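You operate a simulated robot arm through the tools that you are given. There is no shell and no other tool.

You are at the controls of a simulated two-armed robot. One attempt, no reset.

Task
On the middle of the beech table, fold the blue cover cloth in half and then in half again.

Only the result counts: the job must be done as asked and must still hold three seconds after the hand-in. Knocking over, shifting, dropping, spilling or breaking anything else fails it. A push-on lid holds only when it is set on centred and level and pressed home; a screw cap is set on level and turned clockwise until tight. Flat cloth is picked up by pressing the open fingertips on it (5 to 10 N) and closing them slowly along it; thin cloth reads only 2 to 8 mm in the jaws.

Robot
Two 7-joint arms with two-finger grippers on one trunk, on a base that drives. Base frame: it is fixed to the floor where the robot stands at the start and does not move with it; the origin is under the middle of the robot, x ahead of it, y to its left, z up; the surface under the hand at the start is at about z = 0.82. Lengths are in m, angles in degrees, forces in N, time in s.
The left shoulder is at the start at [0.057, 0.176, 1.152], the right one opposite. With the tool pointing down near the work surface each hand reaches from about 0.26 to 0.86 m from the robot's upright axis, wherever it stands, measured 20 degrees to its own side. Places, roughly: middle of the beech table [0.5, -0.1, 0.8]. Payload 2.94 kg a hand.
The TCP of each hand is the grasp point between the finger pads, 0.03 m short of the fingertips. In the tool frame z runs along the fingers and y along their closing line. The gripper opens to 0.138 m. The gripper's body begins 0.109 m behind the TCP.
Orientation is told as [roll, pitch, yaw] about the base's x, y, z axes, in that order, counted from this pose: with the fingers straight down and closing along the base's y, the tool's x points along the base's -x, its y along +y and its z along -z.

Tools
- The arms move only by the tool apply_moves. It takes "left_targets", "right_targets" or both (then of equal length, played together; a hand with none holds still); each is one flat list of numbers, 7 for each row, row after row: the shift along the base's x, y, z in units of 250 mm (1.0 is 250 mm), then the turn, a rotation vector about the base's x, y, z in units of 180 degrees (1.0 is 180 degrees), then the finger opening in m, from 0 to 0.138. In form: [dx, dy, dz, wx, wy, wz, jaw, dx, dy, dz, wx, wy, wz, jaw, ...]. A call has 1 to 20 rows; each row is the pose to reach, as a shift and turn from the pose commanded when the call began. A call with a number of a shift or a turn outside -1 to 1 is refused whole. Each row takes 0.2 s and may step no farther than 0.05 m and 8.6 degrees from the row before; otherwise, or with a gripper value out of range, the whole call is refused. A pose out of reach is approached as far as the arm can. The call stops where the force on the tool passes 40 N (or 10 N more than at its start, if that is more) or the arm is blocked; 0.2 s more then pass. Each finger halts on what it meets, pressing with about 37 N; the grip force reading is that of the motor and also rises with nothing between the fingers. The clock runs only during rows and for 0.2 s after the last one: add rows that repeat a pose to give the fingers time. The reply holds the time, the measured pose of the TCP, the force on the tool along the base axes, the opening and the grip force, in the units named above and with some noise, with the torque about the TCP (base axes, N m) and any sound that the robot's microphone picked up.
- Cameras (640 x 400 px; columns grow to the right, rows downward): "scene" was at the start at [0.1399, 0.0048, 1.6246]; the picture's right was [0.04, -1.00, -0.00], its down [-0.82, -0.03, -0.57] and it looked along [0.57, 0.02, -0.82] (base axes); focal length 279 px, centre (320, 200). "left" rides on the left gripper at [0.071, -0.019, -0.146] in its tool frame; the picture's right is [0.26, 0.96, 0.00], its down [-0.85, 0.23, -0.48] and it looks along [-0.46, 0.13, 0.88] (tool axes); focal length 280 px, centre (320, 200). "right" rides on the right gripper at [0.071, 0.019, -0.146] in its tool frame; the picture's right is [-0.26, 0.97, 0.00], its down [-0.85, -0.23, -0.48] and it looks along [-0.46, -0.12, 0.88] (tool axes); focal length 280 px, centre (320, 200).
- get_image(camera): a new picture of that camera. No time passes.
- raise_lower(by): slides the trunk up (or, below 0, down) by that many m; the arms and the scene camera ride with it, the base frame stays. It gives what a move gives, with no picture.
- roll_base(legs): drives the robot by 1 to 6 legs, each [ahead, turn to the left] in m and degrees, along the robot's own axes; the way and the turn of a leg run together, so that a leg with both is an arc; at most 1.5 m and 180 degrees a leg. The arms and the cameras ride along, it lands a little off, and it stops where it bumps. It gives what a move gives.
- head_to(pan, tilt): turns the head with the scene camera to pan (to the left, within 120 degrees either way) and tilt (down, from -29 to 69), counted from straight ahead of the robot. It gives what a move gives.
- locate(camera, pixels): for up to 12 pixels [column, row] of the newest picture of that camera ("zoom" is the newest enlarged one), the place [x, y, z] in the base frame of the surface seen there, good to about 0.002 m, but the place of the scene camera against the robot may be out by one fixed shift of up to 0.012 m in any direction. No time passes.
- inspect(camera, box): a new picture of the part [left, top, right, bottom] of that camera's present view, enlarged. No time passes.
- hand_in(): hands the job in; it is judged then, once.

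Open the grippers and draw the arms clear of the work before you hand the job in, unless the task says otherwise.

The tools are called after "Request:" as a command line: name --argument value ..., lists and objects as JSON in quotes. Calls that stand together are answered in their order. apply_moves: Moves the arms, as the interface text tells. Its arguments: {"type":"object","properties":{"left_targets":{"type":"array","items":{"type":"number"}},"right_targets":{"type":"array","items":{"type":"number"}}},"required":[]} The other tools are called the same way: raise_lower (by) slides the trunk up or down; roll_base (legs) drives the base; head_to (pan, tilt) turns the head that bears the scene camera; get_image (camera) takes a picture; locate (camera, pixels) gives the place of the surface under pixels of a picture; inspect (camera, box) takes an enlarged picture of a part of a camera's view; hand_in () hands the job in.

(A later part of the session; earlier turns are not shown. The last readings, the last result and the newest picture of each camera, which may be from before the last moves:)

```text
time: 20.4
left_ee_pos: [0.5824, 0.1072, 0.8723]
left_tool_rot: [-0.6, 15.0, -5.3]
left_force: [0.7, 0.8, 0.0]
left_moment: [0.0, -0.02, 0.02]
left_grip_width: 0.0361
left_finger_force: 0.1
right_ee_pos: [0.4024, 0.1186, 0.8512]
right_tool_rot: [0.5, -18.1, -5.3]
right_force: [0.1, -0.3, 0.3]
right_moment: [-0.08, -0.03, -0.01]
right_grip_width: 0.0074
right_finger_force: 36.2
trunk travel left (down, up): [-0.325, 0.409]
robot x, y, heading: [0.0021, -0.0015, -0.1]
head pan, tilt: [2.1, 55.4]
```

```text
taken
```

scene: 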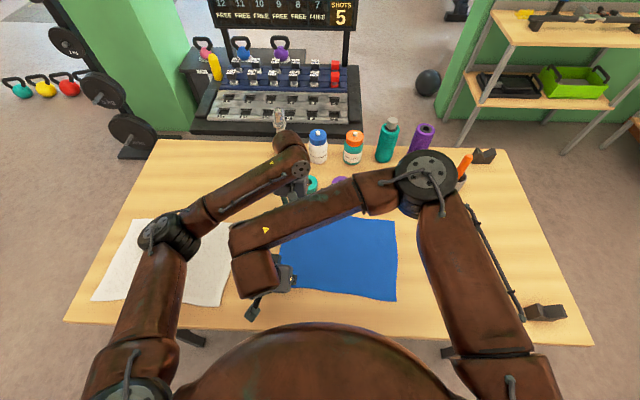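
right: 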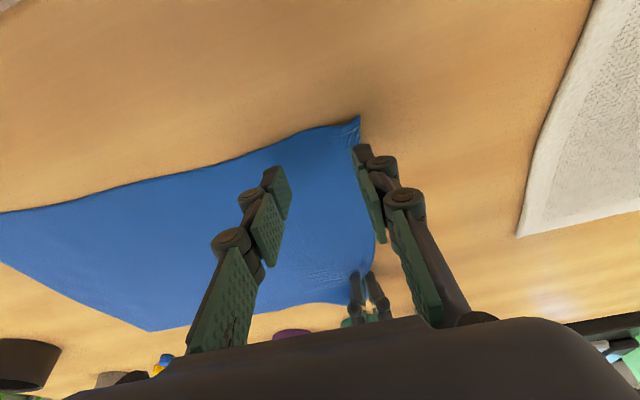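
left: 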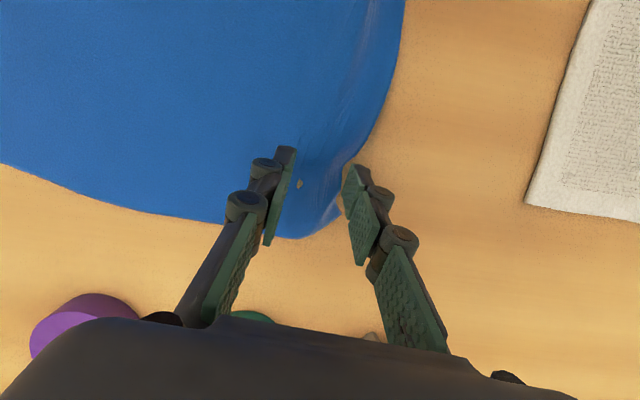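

Request:
inspect --camera "left" --box '[220, 80, 440, 260]'

Request:
locate --camera "left" --pixels '[[400, 30], [388, 90], [360, 140], [344, 165], [338, 205], [320, 225], [300, 236], [240, 220], [316, 150], [200, 208], [320, 190]]'

```text
2.22 times, centred on (330, 170) of left
```

zoom: 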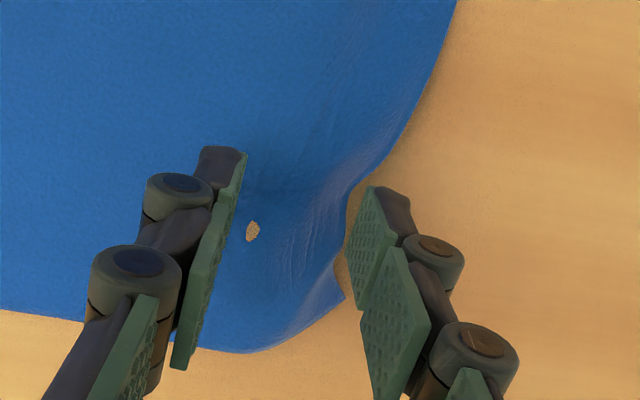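

```text
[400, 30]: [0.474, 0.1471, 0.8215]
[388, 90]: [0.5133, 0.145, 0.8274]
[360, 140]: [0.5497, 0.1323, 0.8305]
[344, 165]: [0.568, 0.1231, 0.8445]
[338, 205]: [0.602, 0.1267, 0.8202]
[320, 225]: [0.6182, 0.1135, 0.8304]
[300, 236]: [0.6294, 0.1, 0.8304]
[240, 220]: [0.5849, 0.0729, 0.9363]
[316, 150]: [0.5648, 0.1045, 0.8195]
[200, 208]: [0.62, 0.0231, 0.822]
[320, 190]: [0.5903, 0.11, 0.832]
```

The far-left corner lies near (0.61, 0.124). I'll shift the left hand so both fingers press on cloth (TCP ≈ (0.588, 0.096)) and lower to contact.

Request:
apply_moves --left_targets '[0.012, -0.022, 0, 0.002, 0, 0, 0.036, 0.024, -0.044, -0.03, 0.003, 0, 0, 0.036, 0.024, -0.044, -0.06, 0.003, 0, 0, 0.036, 0.024, -0.044, -0.08, 0.003, 0, 0, 0.036, 0.024, -0.044, -0.086, 0.003, 0, 0, 0.036, 0.024, -0.044, -0.09, 0.003, 0, 0, 0.036]'

Request:
inspect --camera "left" --box '[220, 80, 440, 260]'

```text
time: 21.8
left_ee_pos: [0.5907, 0.0975, 0.8527]
left_tool_rot: [-0.1, 14.8, -5.1]
left_force: [0.1, 4.0, 19.0]
left_moment: [0.47, -0.14, 0.04]
left_grip_width: 0.0343
left_finger_force: 3.2
right_ee_pos: [0.4, 0.1182, 0.8519]
right_tool_rot: [0.4, -18.1, -5.4]
right_force: [-1.3, 0.8, 6.3]
right_moment: [-0.58, 0.03, -0.22]
right_grip_width: 0.0
right_finger_force: 26.2
trunk travel left (down, up): [-0.325, 0.409]
robot x, y, heading: [-0.002, -0.0027, -0.0]
head pan, tilt: [2.1, 55.4]
```

```text
2.22 times, centred on (330, 170) of left
```

zoom: 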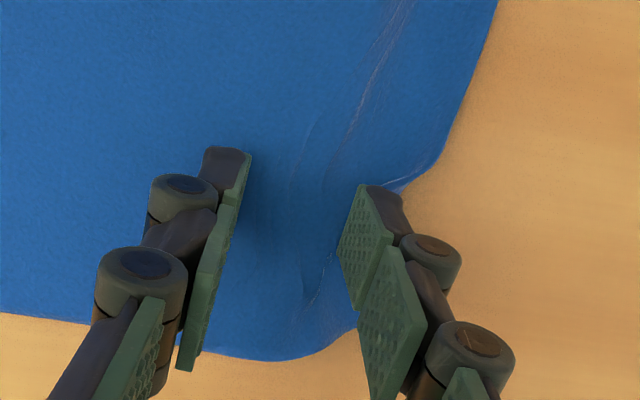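

Left presses mostly with the outer finger (19 N). Right reads 0.0 now; I'll check it.

Request:
inspect --camera "right" --box '[200, 80, 500, 270]'

Request:
apply_moves --left_targets '[0, 0, 0.002, 0.003, 0, 0, 0.036, 0, 0, 0.0025, 0.005, 0, 0, 0.036]'

```text
2.11 times, centred on (350, 175) of right
```

zoom: 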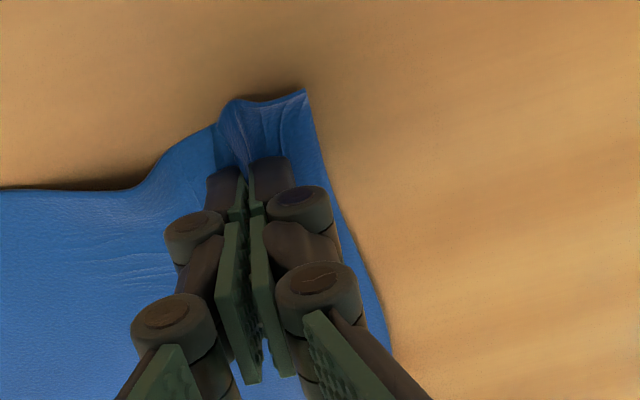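

```text
time: 22.4
left_ee_pos: [0.5886, 0.0949, 0.8521]
left_tool_rot: [1.0, 15.0, -5.2]
left_force: [1.9, -0.7, 19.2]
left_moment: [-0.22, -0.13, 0.02]
left_grip_width: 0.0372
left_finger_force: 0.4
right_ee_pos: [0.4001, 0.1186, 0.8523]
right_tool_rot: [0.5, -18.0, -5.2]
right_force: [-1.9, 0.4, 3.7]
right_moment: [-0.36, 0.14, -0.08]
right_grip_width: 0.0012
right_finger_force: 26.6
trunk travel left (down, up): [-0.325, 0.409]
robot x, y, heading: [-0.0, -0.0034, -0.1]
head pan, tilt: [2.1, 55.4]
```

The right grip seems to have slipped to the finger corner. I'll ease the left's pressure a little, release the right, and then regrip with both hands simultaneously so they don't pull against each other.

Request:
apply_moves --left_targets '[0, 0, 0.0015, 0, 0, 0, 0.036, 0, 0, 0.0015, 0, 0, 0, 0.036, 0, 0, 0.0015, 0, 0, 0, 0.036, 0, 0, 0.0015, 0, 0, 0, 0.036, 0, 0, 0.0015, 0, 0, 0, 0.036]' --right_targets '[0, 0, 0, 0, 0, 0, 0.01, 0, 0, 0, 0, 0, 0, 0.025, 0, 0, 0.02, 0, 0, 0, 0.04, 0, 0, 0.05, 0, 0, 0, 0.04, 0, 0, 0.08, 0, 0, 0, 0.04]'

Request:
inspect --camera "right" --box '[200, 80, 500, 270]'

Request:
inspect --camera "left" --box '[200, 60, 460, 260]'

Request:
get_image --camera "scene"

```text
time: 23.6
left_ee_pos: [0.589, 0.0963, 0.8519]
left_tool_rot: [0.9, 14.9, -5.0]
left_force: [2.6, -2.0, 19.8]
left_moment: [-0.3, -0.13, 0.0]
left_grip_width: 0.0373
left_finger_force: 0.5
right_ee_pos: [0.4012, 0.1195, 0.8711]
right_tool_rot: [0.5, -18.1, -5.3]
right_force: [0.3, 0.3, 0.2]
right_moment: [0.02, 0.02, 0.0]
right_grip_width: 0.0399
right_finger_force: 0.0
trunk travel left (down, up): [-0.325, 0.409]
robot x, y, heading: [0.0015, -0.0012, -0.1]
head pan, tilt: [2.1, 55.4]
```

```text
2.11 times, centred on (350, 175) of right
```

zoom: 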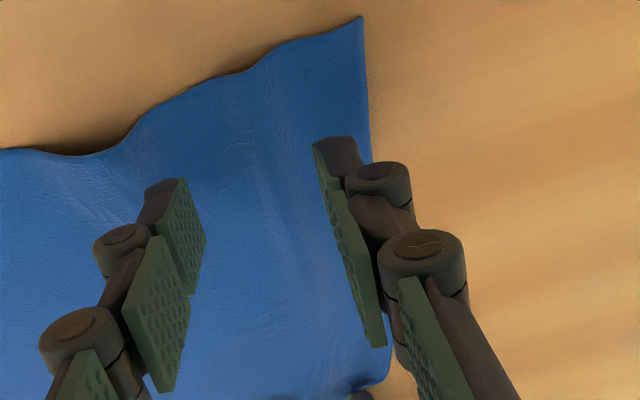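

```text
2.00 times, centred on (330, 160) of left
```

zoom: 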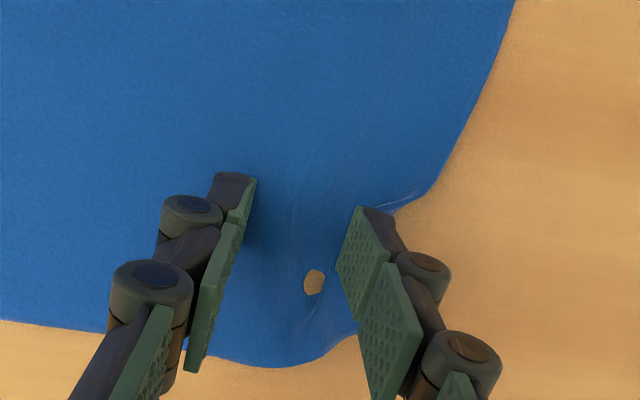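

```text
taken
```

scene: 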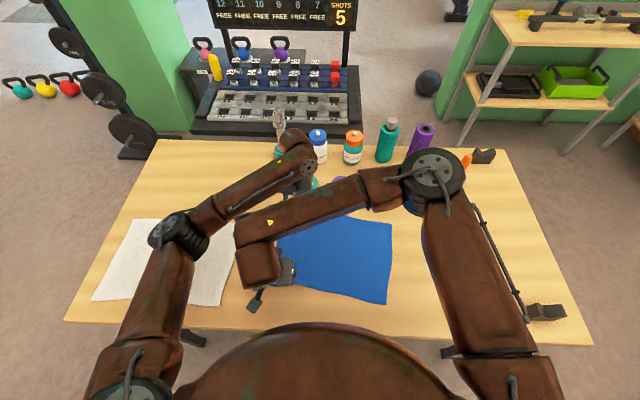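

The cloth slides easily and tilted fingers grip weakly. I'll retreat both hands upward, untilt them, and swap roles (right hand far, left hand near) so that both can grip with vertical fingers.

Request:
apply_moves --left_targets '[0, 0, 0.04, 0, 0, 0, 0.036, 0, 0, 0.1, 0, 0, 0, 0.04, 0, 0, 0.2, 0, -0.01, 0, 0.05, 0, 0, 0.3, 0, -0.03, 0, 0.05, 0, 0, 0.4, 0, -0.05, 0, 0.05, 0, 0, 0.4, 0, -0.07, 0, 0.05, 0, 0, 0.4, -0.006, -0.083, 0, 0.05]' --right_targets '[0, 0, 0.08, 0, 0, 0, 0.04, 0, 0, 0.2, 0, 0, 0, 0.04, 0, -0.1, 0.3, 0, 0.02, 0, 0.05, 0, -0.2, 0.35, 0, 0.04, 0, 0.05, 0, -0.35, 0.4, 0, 0.06, 0, 0.05, 0, -0.5, 0.4, 0, 0.08, 0, 0.05, 0, -0.65, 0.4, 0, 0.1, 0, 0.05]'

Request:
get_image --camera "scene"

Request:
get_image --camera "left"

Request:
get_image --camera "right"

```text
time: 25.2
left_ee_pos: [0.589, 0.0942, 0.9517]
left_tool_rot: [1.3, 0.2, -4.9]
left_force: [-0.1, 0.4, -0.6]
left_moment: [0.05, 0.03, 0.02]
left_grip_width: 0.0498
left_finger_force: 0.0
right_ee_pos: [0.4029, -0.0453, 0.9709]
right_tool_rot: [-1.1, -0.2, -5.0]
right_force: [0.1, 0.1, 0.6]
right_moment: [0.03, 0.0, -0.01]
right_grip_width: 0.0502
right_finger_force: 0.1
trunk travel left (down, up): [-0.325, 0.409]
robot x, y, heading: [0.0013, 0.0004, -0.3]
head pan, tilt: [2.1, 55.4]
```

```text
taken
```

scene: 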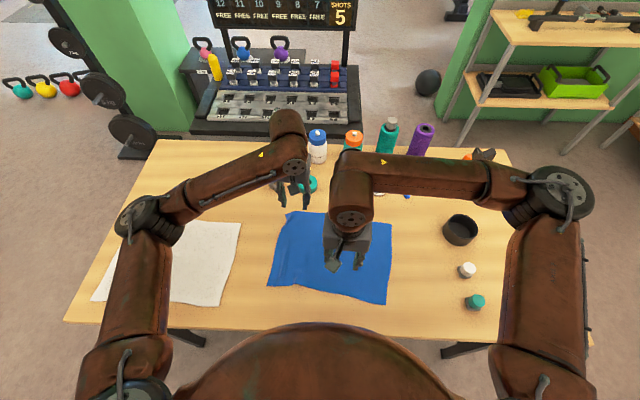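

```text
taken
```

left: 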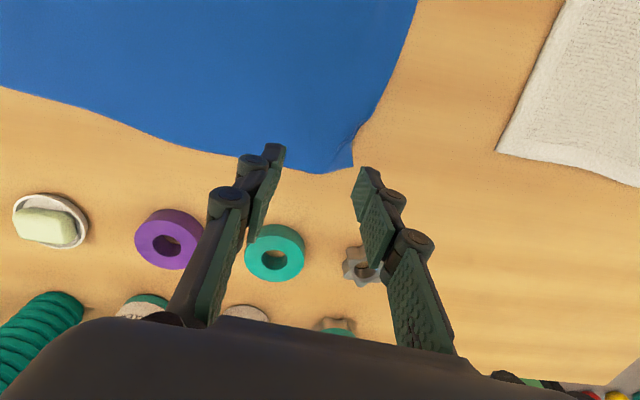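

```text
taken
```

right: 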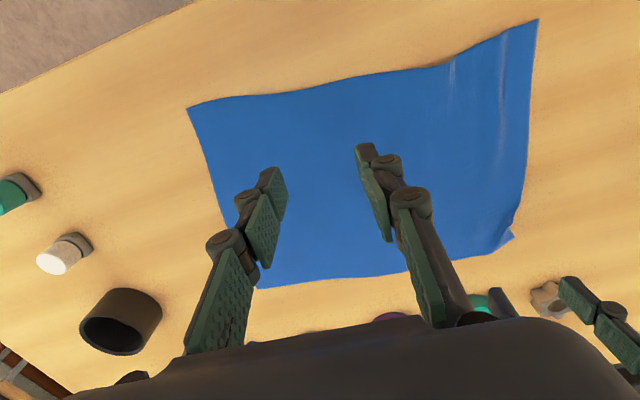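

The cloth is nearly flat with a small rumple at the left edge. I'll locate its corners now.

Request:
locate --camera "right" --pixels '[[537, 21], [530, 110], [520, 200], [513, 234], [480, 253], [190, 108], [258, 285], [350, 84], [222, 215], [340, 276], [480, 48]]'

Request:
locate --camera "left" --pixels '[[415, 10], [395, 70], [375, 110], [355, 135], [350, 165], [318, 172], [280, 165], [180, 145], [10, 88], [355, 120]]'

Request:
inspect --camera "scene" --box '[240, 190, 420, 320]'

```text
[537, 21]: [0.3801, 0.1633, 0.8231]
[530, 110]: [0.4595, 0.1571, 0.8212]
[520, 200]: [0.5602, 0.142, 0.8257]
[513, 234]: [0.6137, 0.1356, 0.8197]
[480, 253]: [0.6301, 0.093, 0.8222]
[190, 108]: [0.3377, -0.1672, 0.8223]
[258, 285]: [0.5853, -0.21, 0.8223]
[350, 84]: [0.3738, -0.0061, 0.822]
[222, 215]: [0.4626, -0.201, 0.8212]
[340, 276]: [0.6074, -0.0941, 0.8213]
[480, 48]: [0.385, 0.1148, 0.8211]
```

```text
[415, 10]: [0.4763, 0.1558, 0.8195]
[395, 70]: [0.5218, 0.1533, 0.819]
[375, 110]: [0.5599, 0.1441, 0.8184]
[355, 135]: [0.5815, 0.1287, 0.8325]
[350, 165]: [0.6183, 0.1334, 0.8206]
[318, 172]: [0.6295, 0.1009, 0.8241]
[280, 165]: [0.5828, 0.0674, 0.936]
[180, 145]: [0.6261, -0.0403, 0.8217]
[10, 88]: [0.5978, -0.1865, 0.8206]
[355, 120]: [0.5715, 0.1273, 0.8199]
```

```text
3.08 times, centred on (330, 255) of scene
```

zoom: 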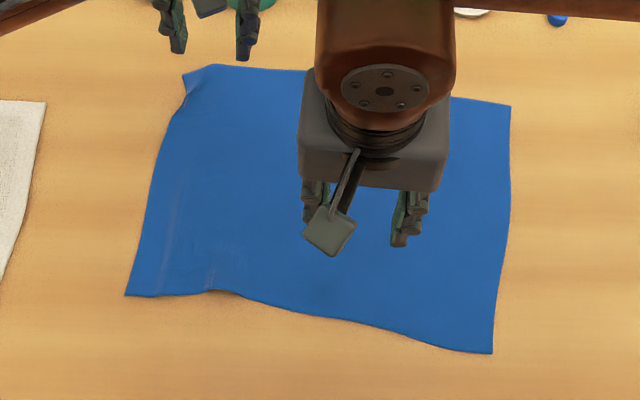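

Corners: near-left (0.380,0.163), far-left (0.615,0.135), far-right (0.586,−0.211), near-right (0.337,−0.167). I'll swap hands: left toward the near-left corner while the right sidesteps to the right.

Request:
apply_moves --left_targets '[-0.05, 0.05, 0.05, 0, 0, 0, 0.05, -0.15, 0.1, 0.1, 0, 0, 0, 0.05, -0.27, 0.15, 0.1, 0, 0, 0, 0.05, -0.4, 0.2, 0.1, 0, 0, 0, 0.05, -0.53, 0.22, 0.1, 0, 0, 0, 0.05, -0.65, 0.22, 0.1, 0, 0, 0, 0.05, -0.756, 0.22, 0.1, 0, 0, 0, 0.05]' --right_targets '[0, -0.15, 0, 0, 0, 0, 0.05, 0, -0.3, 0, 0, 0, 0, 0.05, 0, -0.45, 0, 0, 0, 0, 0.05, 0.1, -0.5, 0, 0, 0, 0, 0.05, 0.25, -0.5, 0.05, 0, 0, 0, 0.05, 0.4, -0.5, 0.1, 0, 0, 0, 0.05, 0.55, -0.5, 0.1, 0, 0, 0, 0.05]'

Request:
get_image --camera "scene"

```text
time: 26.8
left_ee_pos: [0.4096, 0.1509, 0.9747]
left_tool_rot: [1.1, 0.3, -4.9]
left_force: [0.7, -1.0, -0.1]
left_moment: [0.02, 0.01, 0.0]
left_grip_width: 0.05
left_finger_force: 0.1
left hand out of reach, approached as far as the arm can: row 7
right_ee_pos: [0.5409, -0.17, 0.9951]
right_tool_rot: [-1.2, 0.0, -4.9]
right_force: [0.4, 0.5, -1.0]
right_moment: [-0.06, 0.03, -0.01]
right_grip_width: 0.0498
right_finger_force: 0.2
trunk travel left (down, up): [-0.325, 0.409]
robot x, y, heading: [0.0002, -0.004, -0.1]
head pan, tilt: [2.1, 55.4]
```

```text
taken
```

scene: 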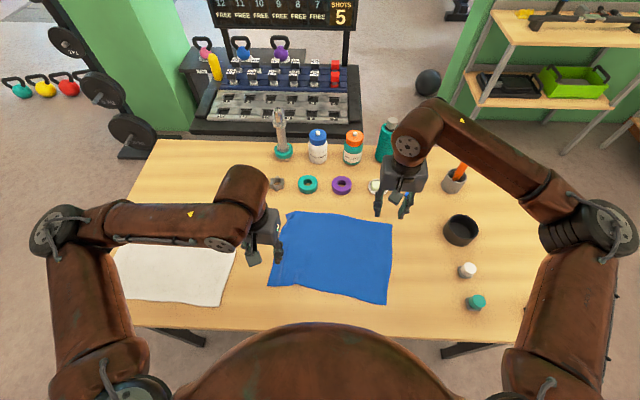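

Left reached (0.41, 0.15), near its inner limit at that height. I'll lower the left a bit and bring the right hand toward the far-left corner, watching clearance.

Request:
apply_moves --left_targets '[0.02, 0, -0.05, 0, 0, 0, 0.05, 0.02, 0, -0.1, 0, 0, 0, 0.05, 0.02, 0, -0.15, 0, 0, 0, 0.05, 0.02, 0, -0.2, 0, 0, 0, 0.05, 0.02, 0, -0.25, 0, 0, 0, 0.05, 0.02, 0, -0.3, 0, 0, 0, 0.05, 0.02, 0, -0.3, 0, 0, 0, 0.05]' --right_targets '[0.1, 0.05, 0, 0, 0, 0, 0.05, 0.2, 0.15, 0, 0, 0, 0, 0.05, 0.216, 0.3, 0, 0, 0, 0, 0.05, 0.216, 0.45, 0, 0, 0, 0, 0.05, 0.216, 0.6, 0, 0, 0, 0, 0.05, 0.216, 0.75, 0, 0, 0, 0, 0.05, 0.216, 0.88, 0, 0, 0, 0, 0.05]'

Request:
get_image --camera "scene"

```text
time: 28.4
left_ee_pos: [0.4155, 0.1511, 0.9]
left_tool_rot: [1.1, 0.1, -5.0]
left_force: [0.2, -0.6, 0.2]
left_moment: [-0.08, 0.0, -0.01]
left_grip_width: 0.0502
left_finger_force: 0.0
right_ee_pos: [0.594, 0.0531, 0.9962]
right_tool_rot: [-1.3, -0.1, -5.1]
right_force: [-0.4, -0.2, -0.3]
right_moment: [-0.01, 0.02, 0.03]
right_grip_width: 0.05
right_finger_force: 0.0
trunk travel left (down, up): [-0.325, 0.409]
robot x, y, heading: [-0.0018, 0.0047, 0.2]
head pan, tilt: [2.1, 55.4]
```

```text
taken
```

scene: 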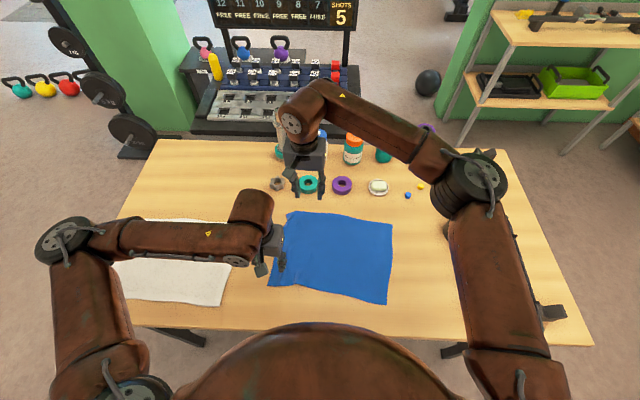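

Clear separation now. I'll bring both hands over their grip points, level the closing lines, narrow the jaws to 0.032 and stop ~1.5 cm above the cloth to check alignment.

Request:
apply_moves --left_targets '[-0.01, -0.004, -0.02, -0.002, 0, 0, 0.032, -0.02, -0.008, -0.04, -0.004, 0, 0, 0.032, -0.03, -0.012, -0.06, -0.0067, 0, 0, 0.032, -0.04, -0.014, -0.08, -0.0067, 0, 0, 0.032, -0.05, -0.014, -0.1, -0.0067, 0, 0, 0.032, -0.054, -0.014, -0.12, -0.0067, 0, 0, 0.032]' --right_targets '[0.001, 0.06, -0.08, 0.002, 0, 0, 0.032, 0.003, 0.12, -0.17, 0.004, 0, 0, 0.032, 0.004, 0.18, -0.26, 0.005, 0, 0, 0.032, 0.004, 0.22, -0.35, 0.005, 0, 0, 0.032, 0.004, 0.256, -0.43, 0.005, 0, 0, 0.032, 0.004, 0.256, -0.5, 0.005, 0, 0, 0.032]'

Request:
inspect --camera "left" --box '[200, 60, 460, 260]'

Request:
inspect --camera "right" --box '[200, 60, 460, 260]'

```text
time: 29.8
left_ee_pos: [0.4075, 0.1477, 0.8722]
left_tool_rot: [-0.1, 0.1, -4.8]
left_force: [-0.4, -0.1, 0.3]
left_moment: [-0.02, 0.0, 0.0]
left_grip_width: 0.032
left_finger_force: 0.0
left hand out of reach, approached as far as the arm can: row 5, 6
right_ee_pos: [0.595, 0.1156, 0.8715]
right_tool_rot: [-0.3, 0.1, -5.0]
right_force: [0.8, 0.5, -0.4]
right_moment: [-0.02, 0.0, 0.02]
right_grip_width: 0.0318
right_finger_force: 0.1
trunk travel left (down, up): [-0.325, 0.409]
robot x, y, heading: [0.0008, 0.002, 0.2]
head pan, tilt: [2.1, 55.4]
```

```text
2.00 times, centred on (330, 160) of left
```

zoom: 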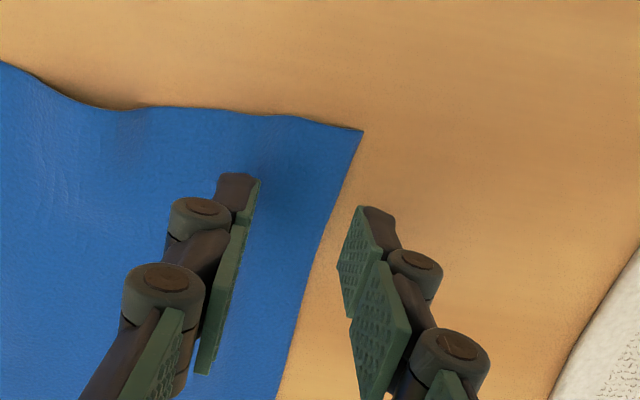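

```text
2.00 times, centred on (330, 160) of right
```

zoom: 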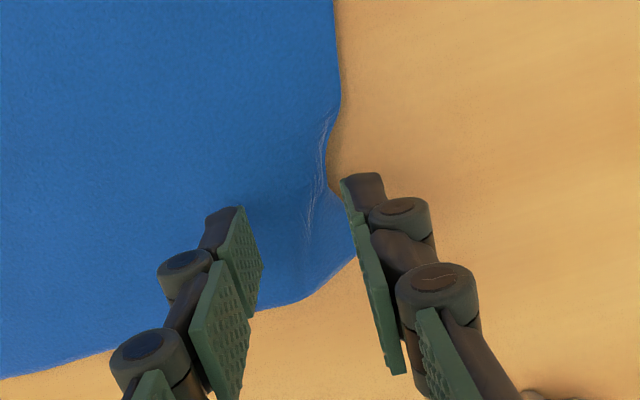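

Outer fingers are ~5 mm outside the edge, inner ones on the cloth. I'll shift both 4 mm inward and lower to just about contact.

Request:
apply_moves --left_targets '[0, -0.008, -0.02, 0, 0, 0, 0.032, 0, -0.016, -0.04, 0, 0, 0, 0.032, 0, -0.016, -0.06, 0, 0, 0, 0.032, 0, -0.016, -0.072, 0, 0, 0, 0.032, 0, -0.016, -0.078, 0, 0, 0, 0.032]' --right_targets '[0, -0.008, -0.02, 0, 0, 0, 0.032, 0, -0.016, -0.04, 0, 0, 0, 0.032, 0, -0.016, -0.06, 0, 0, 0, 0.032, 0, -0.016, -0.072, 0, 0, 0, 0.032, 0, -0.016, -0.078, 0, 0, 0, 0.032]'

```text
time: 31.0
left_ee_pos: [0.4066, 0.1441, 0.8532]
left_tool_rot: [-0.1, 0.0, -4.9]
left_force: [-0.4, -0.2, -0.6]
left_moment: [-0.01, -0.01, 0.01]
left_grip_width: 0.0321
left_finger_force: 0.1
right_ee_pos: [0.5943, 0.1107, 0.8523]
right_tool_rot: [-0.2, -0.1, -5.0]
right_force: [0.2, -0.1, 1.2]
right_moment: [0.03, 0.0, 0.0]
right_grip_width: 0.032
right_finger_force: 0.1
trunk travel left (down, up): [-0.325, 0.409]
robot x, y, heading: [0.0019, 0.0015, -0.0]
head pan, tilt: [2.1, 55.4]
```

Nearly in contact. I'll step down 0.5 mm at a time.

Request:
apply_moves --left_targets '[0, 0, -0.004, 0, 0, 0, 0.032, 0, 0, -0.007, 0, 0, 0, 0.032, 0, 0, -0.009, 0, 0, 0, 0.032]' --right_targets '[0, 0, -0.002, 0, 0, 0, 0.032, 0, 0, -0.004, 0, 0, 0, 0.032, 0, 0, -0.005, 0, 0, 0, 0.032]'

Request:
inspect --camera "left" --box '[200, 60, 460, 260]'

Request:
inspect --camera "right" --box '[200, 60, 460, 260]'

```text
time: 31.8
left_ee_pos: [0.4064, 0.1439, 0.8506]
left_tool_rot: [-0.1, 0.0, -5.0]
left_force: [-0.3, -0.1, 2.4]
left_moment: [-0.02, -0.01, -0.02]
left_grip_width: 0.032
left_finger_force: 0.0
right_ee_pos: [0.5943, 0.1116, 0.8506]
right_tool_rot: [-0.2, -0.1, -5.0]
right_force: [1.7, 1.5, 6.1]
right_moment: [0.09, 0.0, -0.04]
right_grip_width: 0.0324
right_finger_force: 0.1
trunk travel left (down, up): [-0.325, 0.409]
robot x, y, heading: [-0.0005, 0.0002, 0.1]
head pan, tilt: [2.1, 55.4]
```

```text
2.00 times, centred on (330, 160) of left
```

zoom: 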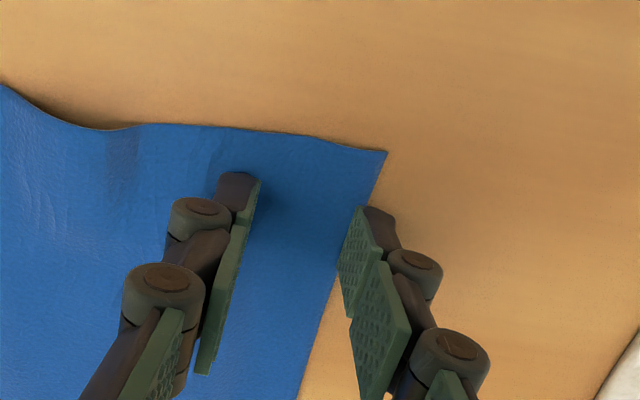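

```text
2.00 times, centred on (330, 160) of right
```

zoom: 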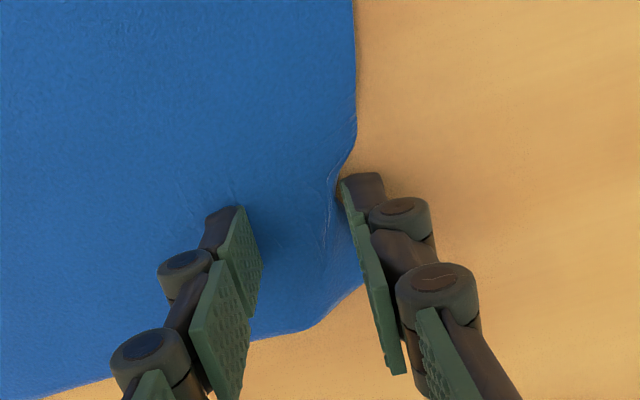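

Outer fingertips sit right at the edge on both hands. Now I close both simultaneously, slowly, with a slight press-down.

Request:
apply_moves --left_targets '[0, 0, -0.002, 0, 0, 0, 0.032, 0, 0, -0.0025, 0, 0, 0, 0.029, 0, 0, -0.003, 0, 0, 0, 0.026, 0, 0, -0.0035, 0, 0, 0, 0.023, 0, 0, -0.004, 0, 0, 0, 0.02, 0, 0, -0.0045, 0, 0, 0, 0.017]' --right_targets '[0, 0, -0.0005, 0, 0, 0, 0.032, 0, 0, -0.001, 0, 0, 0, 0.029, 0, 0, -0.0015, 0, 0, 0, 0.026, 0, 0, -0.002, 0, 0, 0, 0.023, 0, 0, -0.0025, 0, 0, 0, 0.02, 0, 0, -0.003, 0, 0, 0, 0.017]'

Request:
inspect --camera "left" --box '[200, 60, 460, 260]'

Request:
inspect --camera "right" --box '[200, 60, 460, 260]'

```text
time: 33.2
left_ee_pos: [0.4053, 0.1433, 0.8499]
left_tool_rot: [0.0, 0.1, -4.8]
left_force: [1.1, 0.5, 5.7]
left_moment: [-0.01, -0.05, -0.03]
left_grip_width: 0.0159
left_finger_force: 0.1
right_ee_pos: [0.5934, 0.111, 0.8499]
right_tool_rot: [-0.2, 0.1, -5.0]
right_force: [0.2, 0.7, 6.3]
right_moment: [0.06, 0.01, -0.01]
right_grip_width: 0.0169
right_finger_force: 0.1
trunk travel left (down, up): [-0.325, 0.409]
robot x, y, heading: [0.0019, 0.0004, -0.1]
head pan, tilt: [2.1, 55.4]
```

```text
2.00 times, centred on (330, 160) of left
```

zoom: 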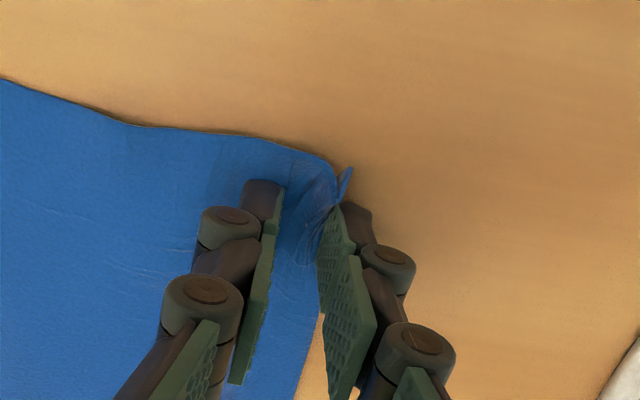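

```text
2.00 times, centred on (330, 160) of right
```

zoom: 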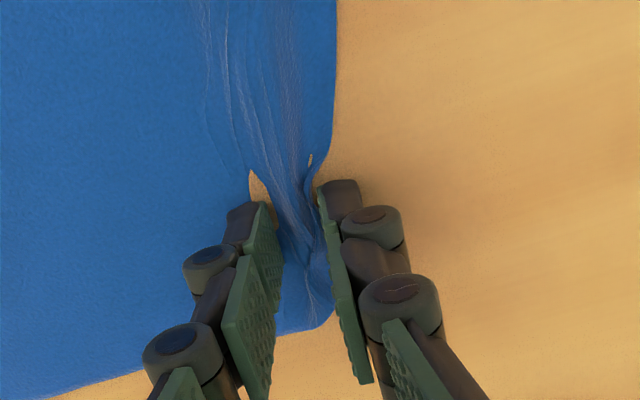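

Ridges form nicely between both finger pairs with ~6 N pressure. Continue closing to zero.

Request:
apply_moves --left_targets '[0, 0, -0.0005, 0, 0, 0, 0.014, 0, 0, -0.001, 0, 0, 0, 0.011, 0, 0, -0.0015, 0, 0, 0, 0.008, 0, 0, -0.002, 0, 0, 0, 0.005, 0, 0, -0.002, 0, 0, 0, 0.002, 0, 0, -0.002, 0, 0, 0, 0, 0, 0, -0.002, 0, 0, 0, 0]' --right_targets '[0, 0, -0.0005, 0, 0, 0, 0.014, 0, 0, -0.001, 0, 0, 0, 0.011, 0, 0, -0.0015, 0, 0, 0, 0.008, 0, 0, -0.002, 0, 0, 0, 0.005, 0, 0, -0.002, 0, 0, 0, 0.002, 0, 0, -0.002, 0, 0, 0, 0, 0, 0, -0.002, 0, 0, 0, 0]'

Request:
inspect --camera "left" --box '[200, 60, 460, 260]'

Request:
inspect --camera "right" --box '[200, 60, 460, 260]'

```text
time: 34.8
left_ee_pos: [0.4065, 0.144, 0.8497]
left_tool_rot: [-0.1, -0.1, -4.8]
left_force: [1.7, -0.4, 1.4]
left_moment: [-0.02, 0.12, -0.04]
left_grip_width: 0.0069
left_finger_force: 37.2
right_ee_pos: [0.5936, 0.1106, 0.85]
right_tool_rot: [-0.2, 0.1, -5.0]
right_force: [-0.7, 2.2, 7.8]
right_moment: [-0.18, -0.18, -0.05]
right_grip_width: 0.0047
right_finger_force: 40.6
trunk travel left (down, up): [-0.325, 0.409]
robot x, y, heading: [-0.0013, 0.0013, -0.1]
head pan, tilt: [2.1, 55.4]
```

```text
2.00 times, centred on (330, 160) of left
```

zoom: 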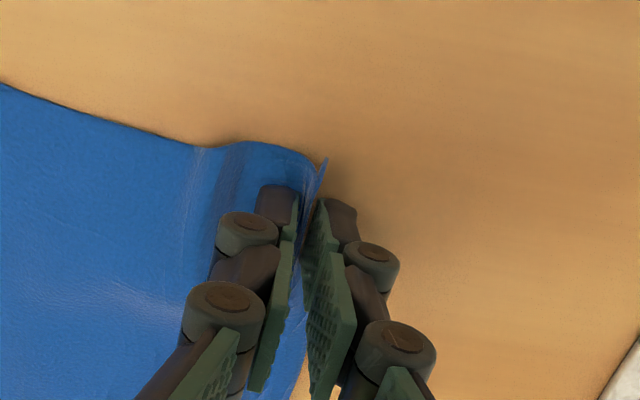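

```text
2.00 times, centred on (330, 160) of right
```

zoom: 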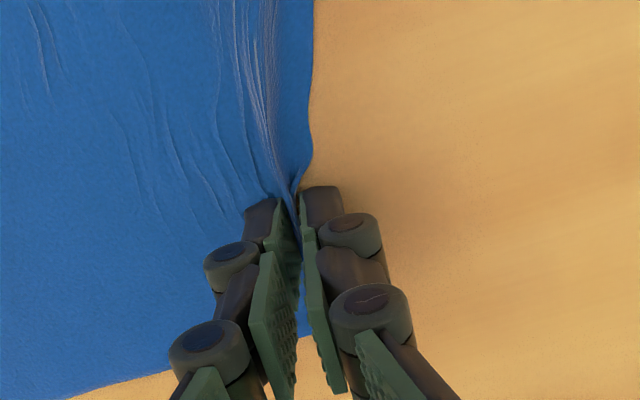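

Both hands hold cloth (6.9 and 4.7 mm). I'll check the right edge's position in the scene view before lifting.

Request:
inspect --camera "scene" --box '[220, 180, 440, 320]'

```text
2.86 times, centred on (330, 250) of scene
```

zoom: 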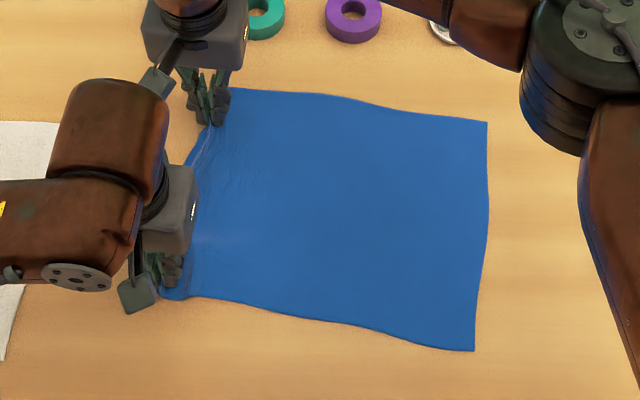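

Request:
locate --camera "zoom" --pixels '[[484, 125], [486, 160], [486, 220], [478, 300], [472, 347], [300, 308], [340, 98], [240, 92], [440, 110], [420, 335]]'

```text
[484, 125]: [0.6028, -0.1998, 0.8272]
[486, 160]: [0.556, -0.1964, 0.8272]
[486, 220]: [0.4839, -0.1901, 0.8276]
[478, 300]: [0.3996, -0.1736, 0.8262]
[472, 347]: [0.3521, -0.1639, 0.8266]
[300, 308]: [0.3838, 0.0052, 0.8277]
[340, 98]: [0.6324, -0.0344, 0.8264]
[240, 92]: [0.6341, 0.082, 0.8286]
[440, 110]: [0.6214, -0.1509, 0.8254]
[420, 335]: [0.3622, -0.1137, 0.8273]
```

Right edge is at about (0.596,−0.201)–(0.345,−0.165). I'll begin the folding arc: lift ~6.5 cm with slight motion to the right, then verify the grips.

Request:
apply_moves --left_targets '[0, -0.002, 0.03, 0, 0, 0, 0, -0.001, -0.005, 0.068, 0, 0, 0, 0, -0.002, -0.02, 0.135, 0, 0, 0, 0, -0.005, -0.046, 0.199, 0, 0, 0, 0, -0.009, -0.08, 0.26, 0, 0, 0, 0]' --right_targets '[0, -0.002, 0.03, 0, 0, 0, 0, 0, -0.005, 0.068, 0, 0, 0, 0, -0.001, -0.02, 0.135, 0, 0, 0, 0, -0.003, -0.046, 0.199, 0, 0, 0, 0, -0.005, -0.08, 0.26, 0, 0, 0, 0]'

Request:
get_image --camera "scene"

Request:
get_image --camera "left"

Request:
get_image --camera "right"

```text
time: 36.0
left_ee_pos: [0.4027, 0.1234, 0.9151]
left_tool_rot: [-0.1, 0.0, -4.8]
left_force: [2.3, -1.2, 5.5]
left_moment: [0.04, -0.42, -0.01]
left_grip_width: 0.0
left_finger_force: 27.4
right_ee_pos: [0.5914, 0.0899, 0.9144]
right_tool_rot: [-0.2, 0.1, -5.1]
right_force: [-0.4, -2.3, 1.2]
right_moment: [-0.07, 0.0, 0.01]
right_grip_width: 0.0049
right_finger_force: 30.4
trunk travel left (down, up): [-0.325, 0.409]
robot x, y, heading: [0.0018, -0.0002, 0.2]
head pan, tilt: [2.1, 55.4]
```

```text
taken
```

scene: 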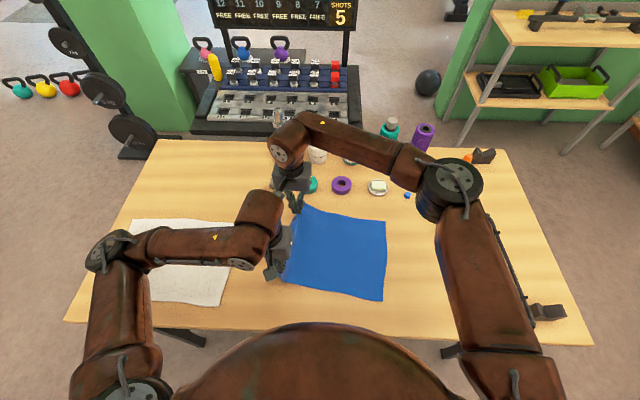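

```text
taken
```

left: 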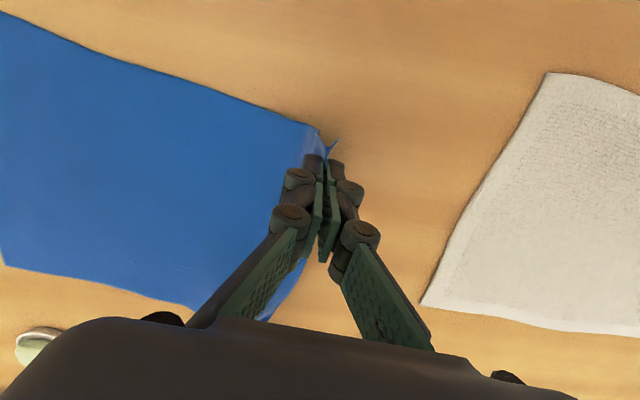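

```text
taken
```

right: 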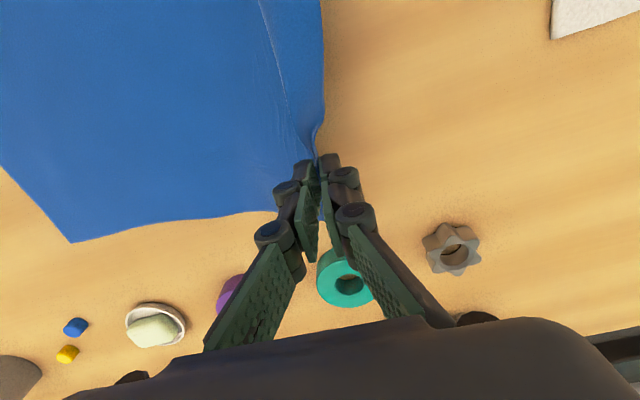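

Both hands appear to have lifted the edge. I'll zoom in on the left fingertips since it reads 0.0 mm.

Request:
inspect --camera "left" --box '[240, 90, 420, 270]'

Request:
inspect --camera "right" --box '[240, 90, 420, 270]'

Request:
inspect --camera "scene" --box '[240, 170, 420, 310]'

Request:
locate --camera "left" --pixels '[[320, 135], [332, 148], [322, 152], [300, 150], [280, 150], [300, 118], [200, 85]]'

```text
2.22 times, centred on (330, 180) of left
```

zoom: 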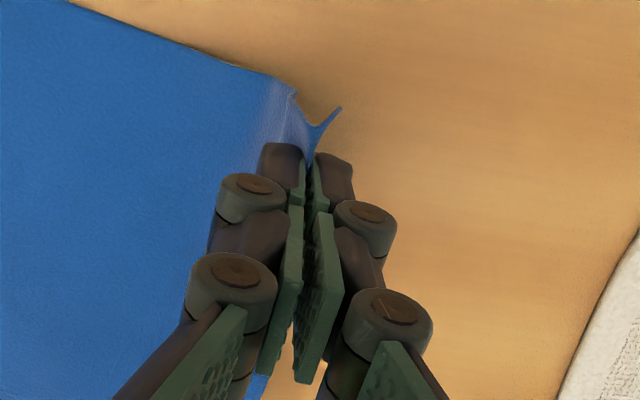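

```text
2.22 times, centred on (330, 180) of right
```

zoom: 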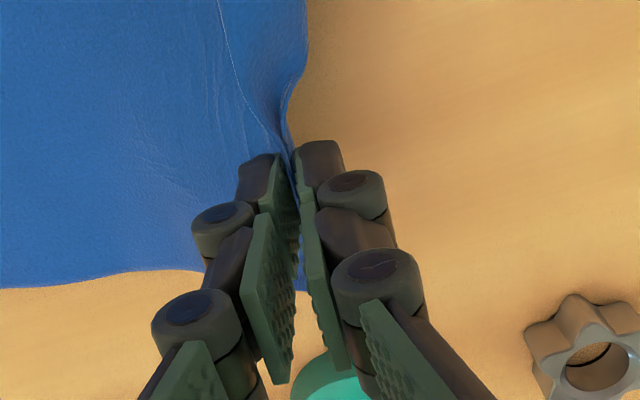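

```text
2.86 times, centred on (330, 240) of scene
```

zoom: 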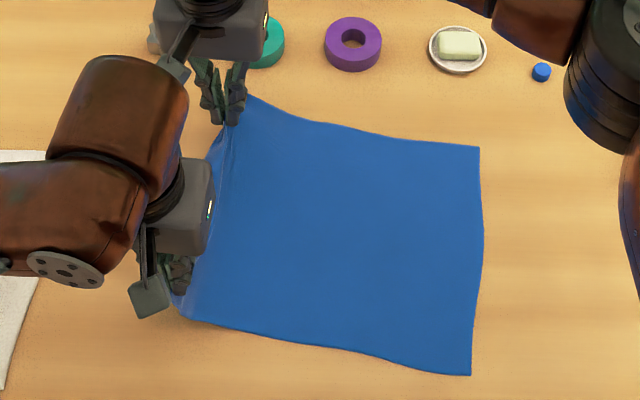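

```text
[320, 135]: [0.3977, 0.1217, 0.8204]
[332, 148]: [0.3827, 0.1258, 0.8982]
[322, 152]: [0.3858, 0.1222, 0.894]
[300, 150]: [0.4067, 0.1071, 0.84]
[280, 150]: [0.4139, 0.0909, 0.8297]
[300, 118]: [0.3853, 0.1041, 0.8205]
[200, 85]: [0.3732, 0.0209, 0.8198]
```

Left holds only at its rear finger corner (cloth tail at z≈0.894), while right is firm (4.9 mm). I'll lower both back along the same path, then regrip only the left with more cloth.

Request:
apply_moves --left_targets '[0.004, 0.034, -0.061, 0, 0, 0, 0, 0.007, 0.06, -0.125, 0, 0, 0, 0, 0.008, 0.075, -0.192, 0, 0, 0, 0, 0.009, 0.08, -0.25, 0, 0, 0, 0, 0.009, 0.08, -0.256, 0, 0, 0, 0.01, 0.009, 0.08, -0.256, 0, 0, 0, 0.025, 0.009, 0.08, -0.25, 0, 0, 0, 0.04, 0.009, 0.08, -0.2, 0, 0, 0, 0.042, 0.009, 0.08, -0.15, 0, 0, 0, 0.042]' --right_targets '[0.002, 0.034, -0.061, 0, 0, 0, 0, 0.004, 0.06, -0.125, 0, 0, 0, 0, 0.005, 0.075, -0.192, 0, 0, 0, 0, 0.005, 0.08, -0.25, 0, 0, 0, 0, 0.005, 0.08, -0.254, 0, 0, 0, 0, 0.005, 0.08, -0.254, 0, 0, 0, 0, 0.005, 0.08, -0.254, 0, 0, 0, 0, 0.005, 0.08, -0.254, 0, 0, 0, 0, 0.005, 0.08, -0.254, 0, 0, 0, 0]'

Request:
get_image --camera "left"

Request:
inspect --camera "left" --box '[200, 60, 460, 260]'

```text
time: 38.0
left_ee_pos: [0.4053, 0.1432, 0.8767]
left_tool_rot: [-0.1, 0.1, -4.9]
left_force: [0.4, 0.0, 0.7]
left_moment: [0.01, -0.01, 0.01]
left_grip_width: 0.0422
left_finger_force: 0.0
right_ee_pos: [0.5952, 0.1121, 0.8512]
right_tool_rot: [-0.3, 0.0, -5.0]
right_force: [-0.8, 0.1, 4.3]
right_moment: [0.07, 0.0, 0.02]
right_grip_width: 0.0007
right_finger_force: 24.3
trunk travel left (down, up): [-0.325, 0.409]
robot x, y, heading: [0.0008, 0.0035, -0.1]
head pan, tilt: [2.1, 55.4]
```

```text
taken
```

left: 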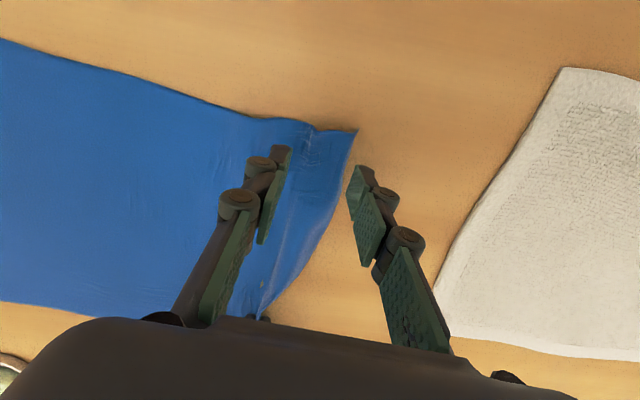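

```text
2.00 times, centred on (330, 160) of left
```

zoom: 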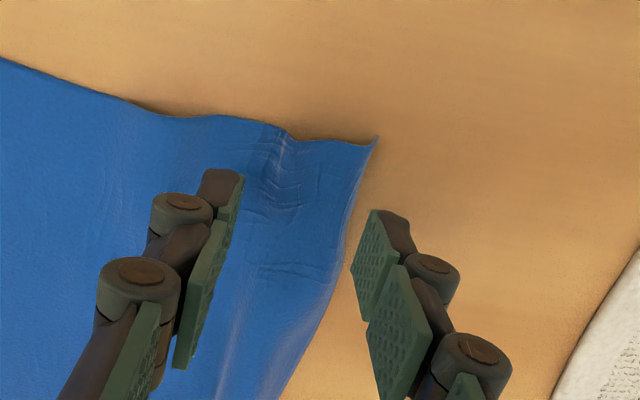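

Request:
inspect --camera "right" --box '[200, 60, 460, 260]'

Request:
locate --camera "left" --pixels '[[355, 132], [345, 165], [340, 190], [320, 240], [290, 280], [313, 128], [260, 118], [330, 150]]'

```text
2.00 times, centred on (330, 160) of right
```

zoom: 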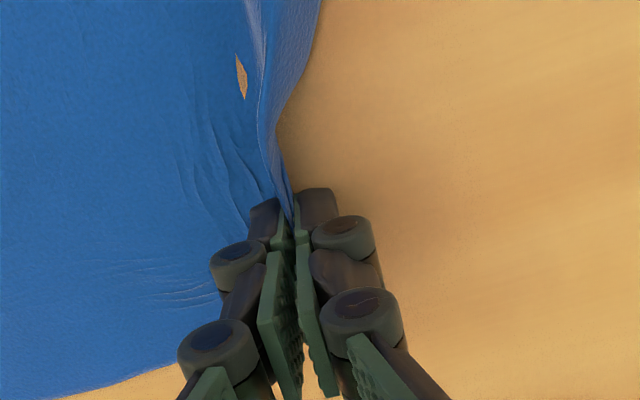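

```text
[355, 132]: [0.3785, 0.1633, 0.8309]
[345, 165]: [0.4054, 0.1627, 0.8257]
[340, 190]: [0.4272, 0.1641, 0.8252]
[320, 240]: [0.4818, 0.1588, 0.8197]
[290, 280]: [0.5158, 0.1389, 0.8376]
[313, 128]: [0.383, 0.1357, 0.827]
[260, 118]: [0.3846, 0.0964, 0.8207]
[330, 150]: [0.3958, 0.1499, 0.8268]
```

Both edge grips keep degrading, and an edge carried over by vertical fingers leaves a reversed hem. A better way: pinch the cloth along its midline with both hands, lift it so both halves hang down, and lay it to one side. I'll release the right hand and back both hands off upward first.

Request:
apply_moves --left_targets '[0, 0, 0.05, 0, 0, 0, 0.05, 0, 0, 0.1, 0, 0, 0, 0.05, 0, 0.05, 0.2, 0, 0, 0, 0.05, 0, 0.1, 0.3, 0, 0, 0, 0.05, 0.1, 0.15, 0.4, 0, 0, 0, 0.05, 0.2, 0.15, 0.4, 0, 0, 0, 0.05, 0.2, 0.15, 0.4, 0, 0, 0, 0.05]' --right_targets '[0, 0, 0.002, 0, 0, 0, 0.012, 0, 0, 0.004, 0, 0, 0, 0.026, 0, 0, 0.02, 0, 0, 0, 0.04, 0, 0, 0.1, 0, 0, 0, 0.04, 0, -0.05, 0.25, 0, 0, 0, 0.05, 0, -0.2, 0.4, 0, 0, 0, 0.05, 0, -0.4, 0.5, 0, 0, 0, 0.05]'

Request:
get_image --camera "scene"

```text
refused: row 6 steps farther than a row can; nothing moved
```

```text
taken
```

scene: 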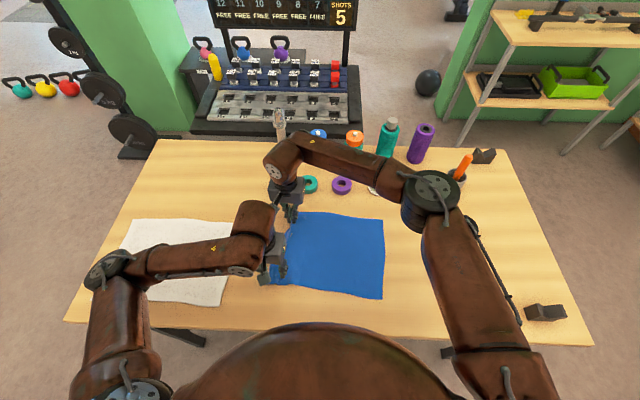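

The call was refused for a too large step; I'll resend with smaller steps.

Request:
apply_moves --left_targets '[0, 0, 0.05, 0, 0, 0, 0.05, 0, 0, 0.1, 0, 0, 0, 0.05, 0, 0.05, 0.2, 0, 0, 0, 0.05, 0, 0.1, 0.3, 0, 0, 0, 0.05, 0.05, 0.13, 0.4, 0, 0, 0, 0.05, 0.1, 0.15, 0.4, 0, 0, 0, 0.05, 0.15, 0.15, 0.4, 0, 0, 0, 0.05, 0.2, 0.15, 0.4, 0, 0, 0, 0.05]' --right_targets '[0, 0, 0.002, 0, 0, 0, 0.012, 0, 0, 0.004, 0, 0, 0, 0.026, 0, 0, 0.02, 0, 0, 0, 0.04, 0, 0, 0.1, 0, 0, 0, 0.04, 0, -0.05, 0.22, 0, 0, 0, 0.05, 0, -0.15, 0.32, 0, 0, 0, 0.05, 0, -0.28, 0.4, 0, 0, 0, 0.05, 0, -0.4, 0.45, 0, 0, 0, 0.05]'

Request:
get_image --camera "scene"

Request:
get_image --camera "right"

Request:
get_image --camera "left"

```text
time: 39.8
left_ee_pos: [0.4559, 0.1796, 0.9757]
left_tool_rot: [0.0, 0.0, -4.9]
left_force: [0.3, 0.0, -0.4]
left_moment: [0.03, 0.0, -0.03]
left_grip_width: 0.0499
left_finger_force: 0.1
left hand out of reach, approached as far as the arm can: row 1, 3, 4
right_ee_pos: [0.5949, 0.0098, 0.964]
right_tool_rot: [-0.2, 0.0, -5.0]
right_force: [0.0, 0.5, 0.7]
right_moment: [0.04, 0.0, 0.02]
right_grip_width: 0.0499
right_finger_force: 0.0
trunk travel left (down, up): [-0.325, 0.409]
robot x, y, heading: [-0.0026, 0.0022, 0.0]
head pan, tilt: [2.1, 55.4]
```

```text
taken
```

scene: 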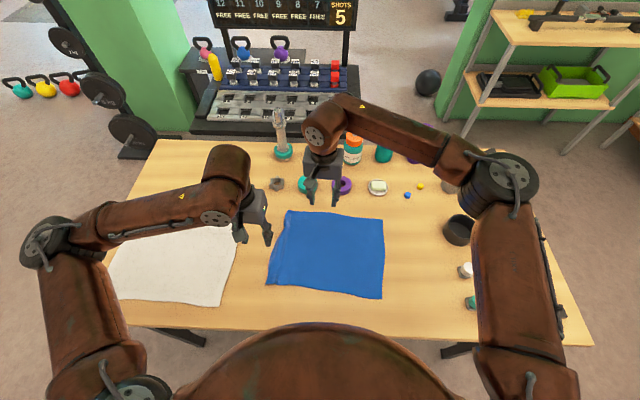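

```text
taken
```

right: 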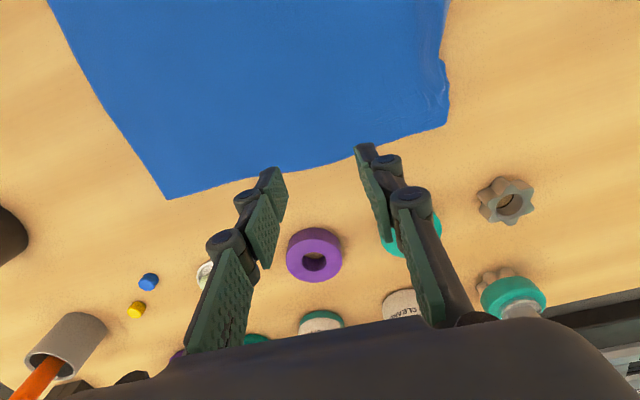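

```text
taken
```

left: 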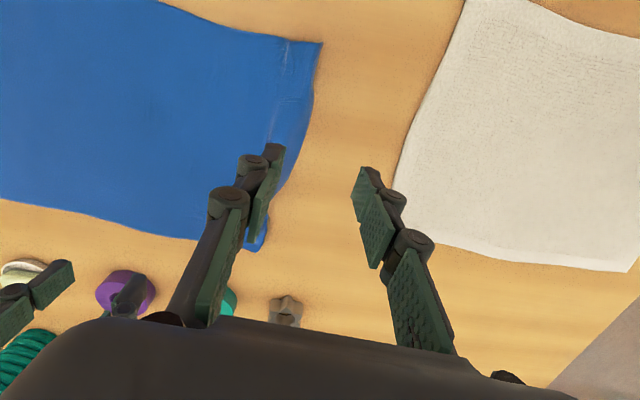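

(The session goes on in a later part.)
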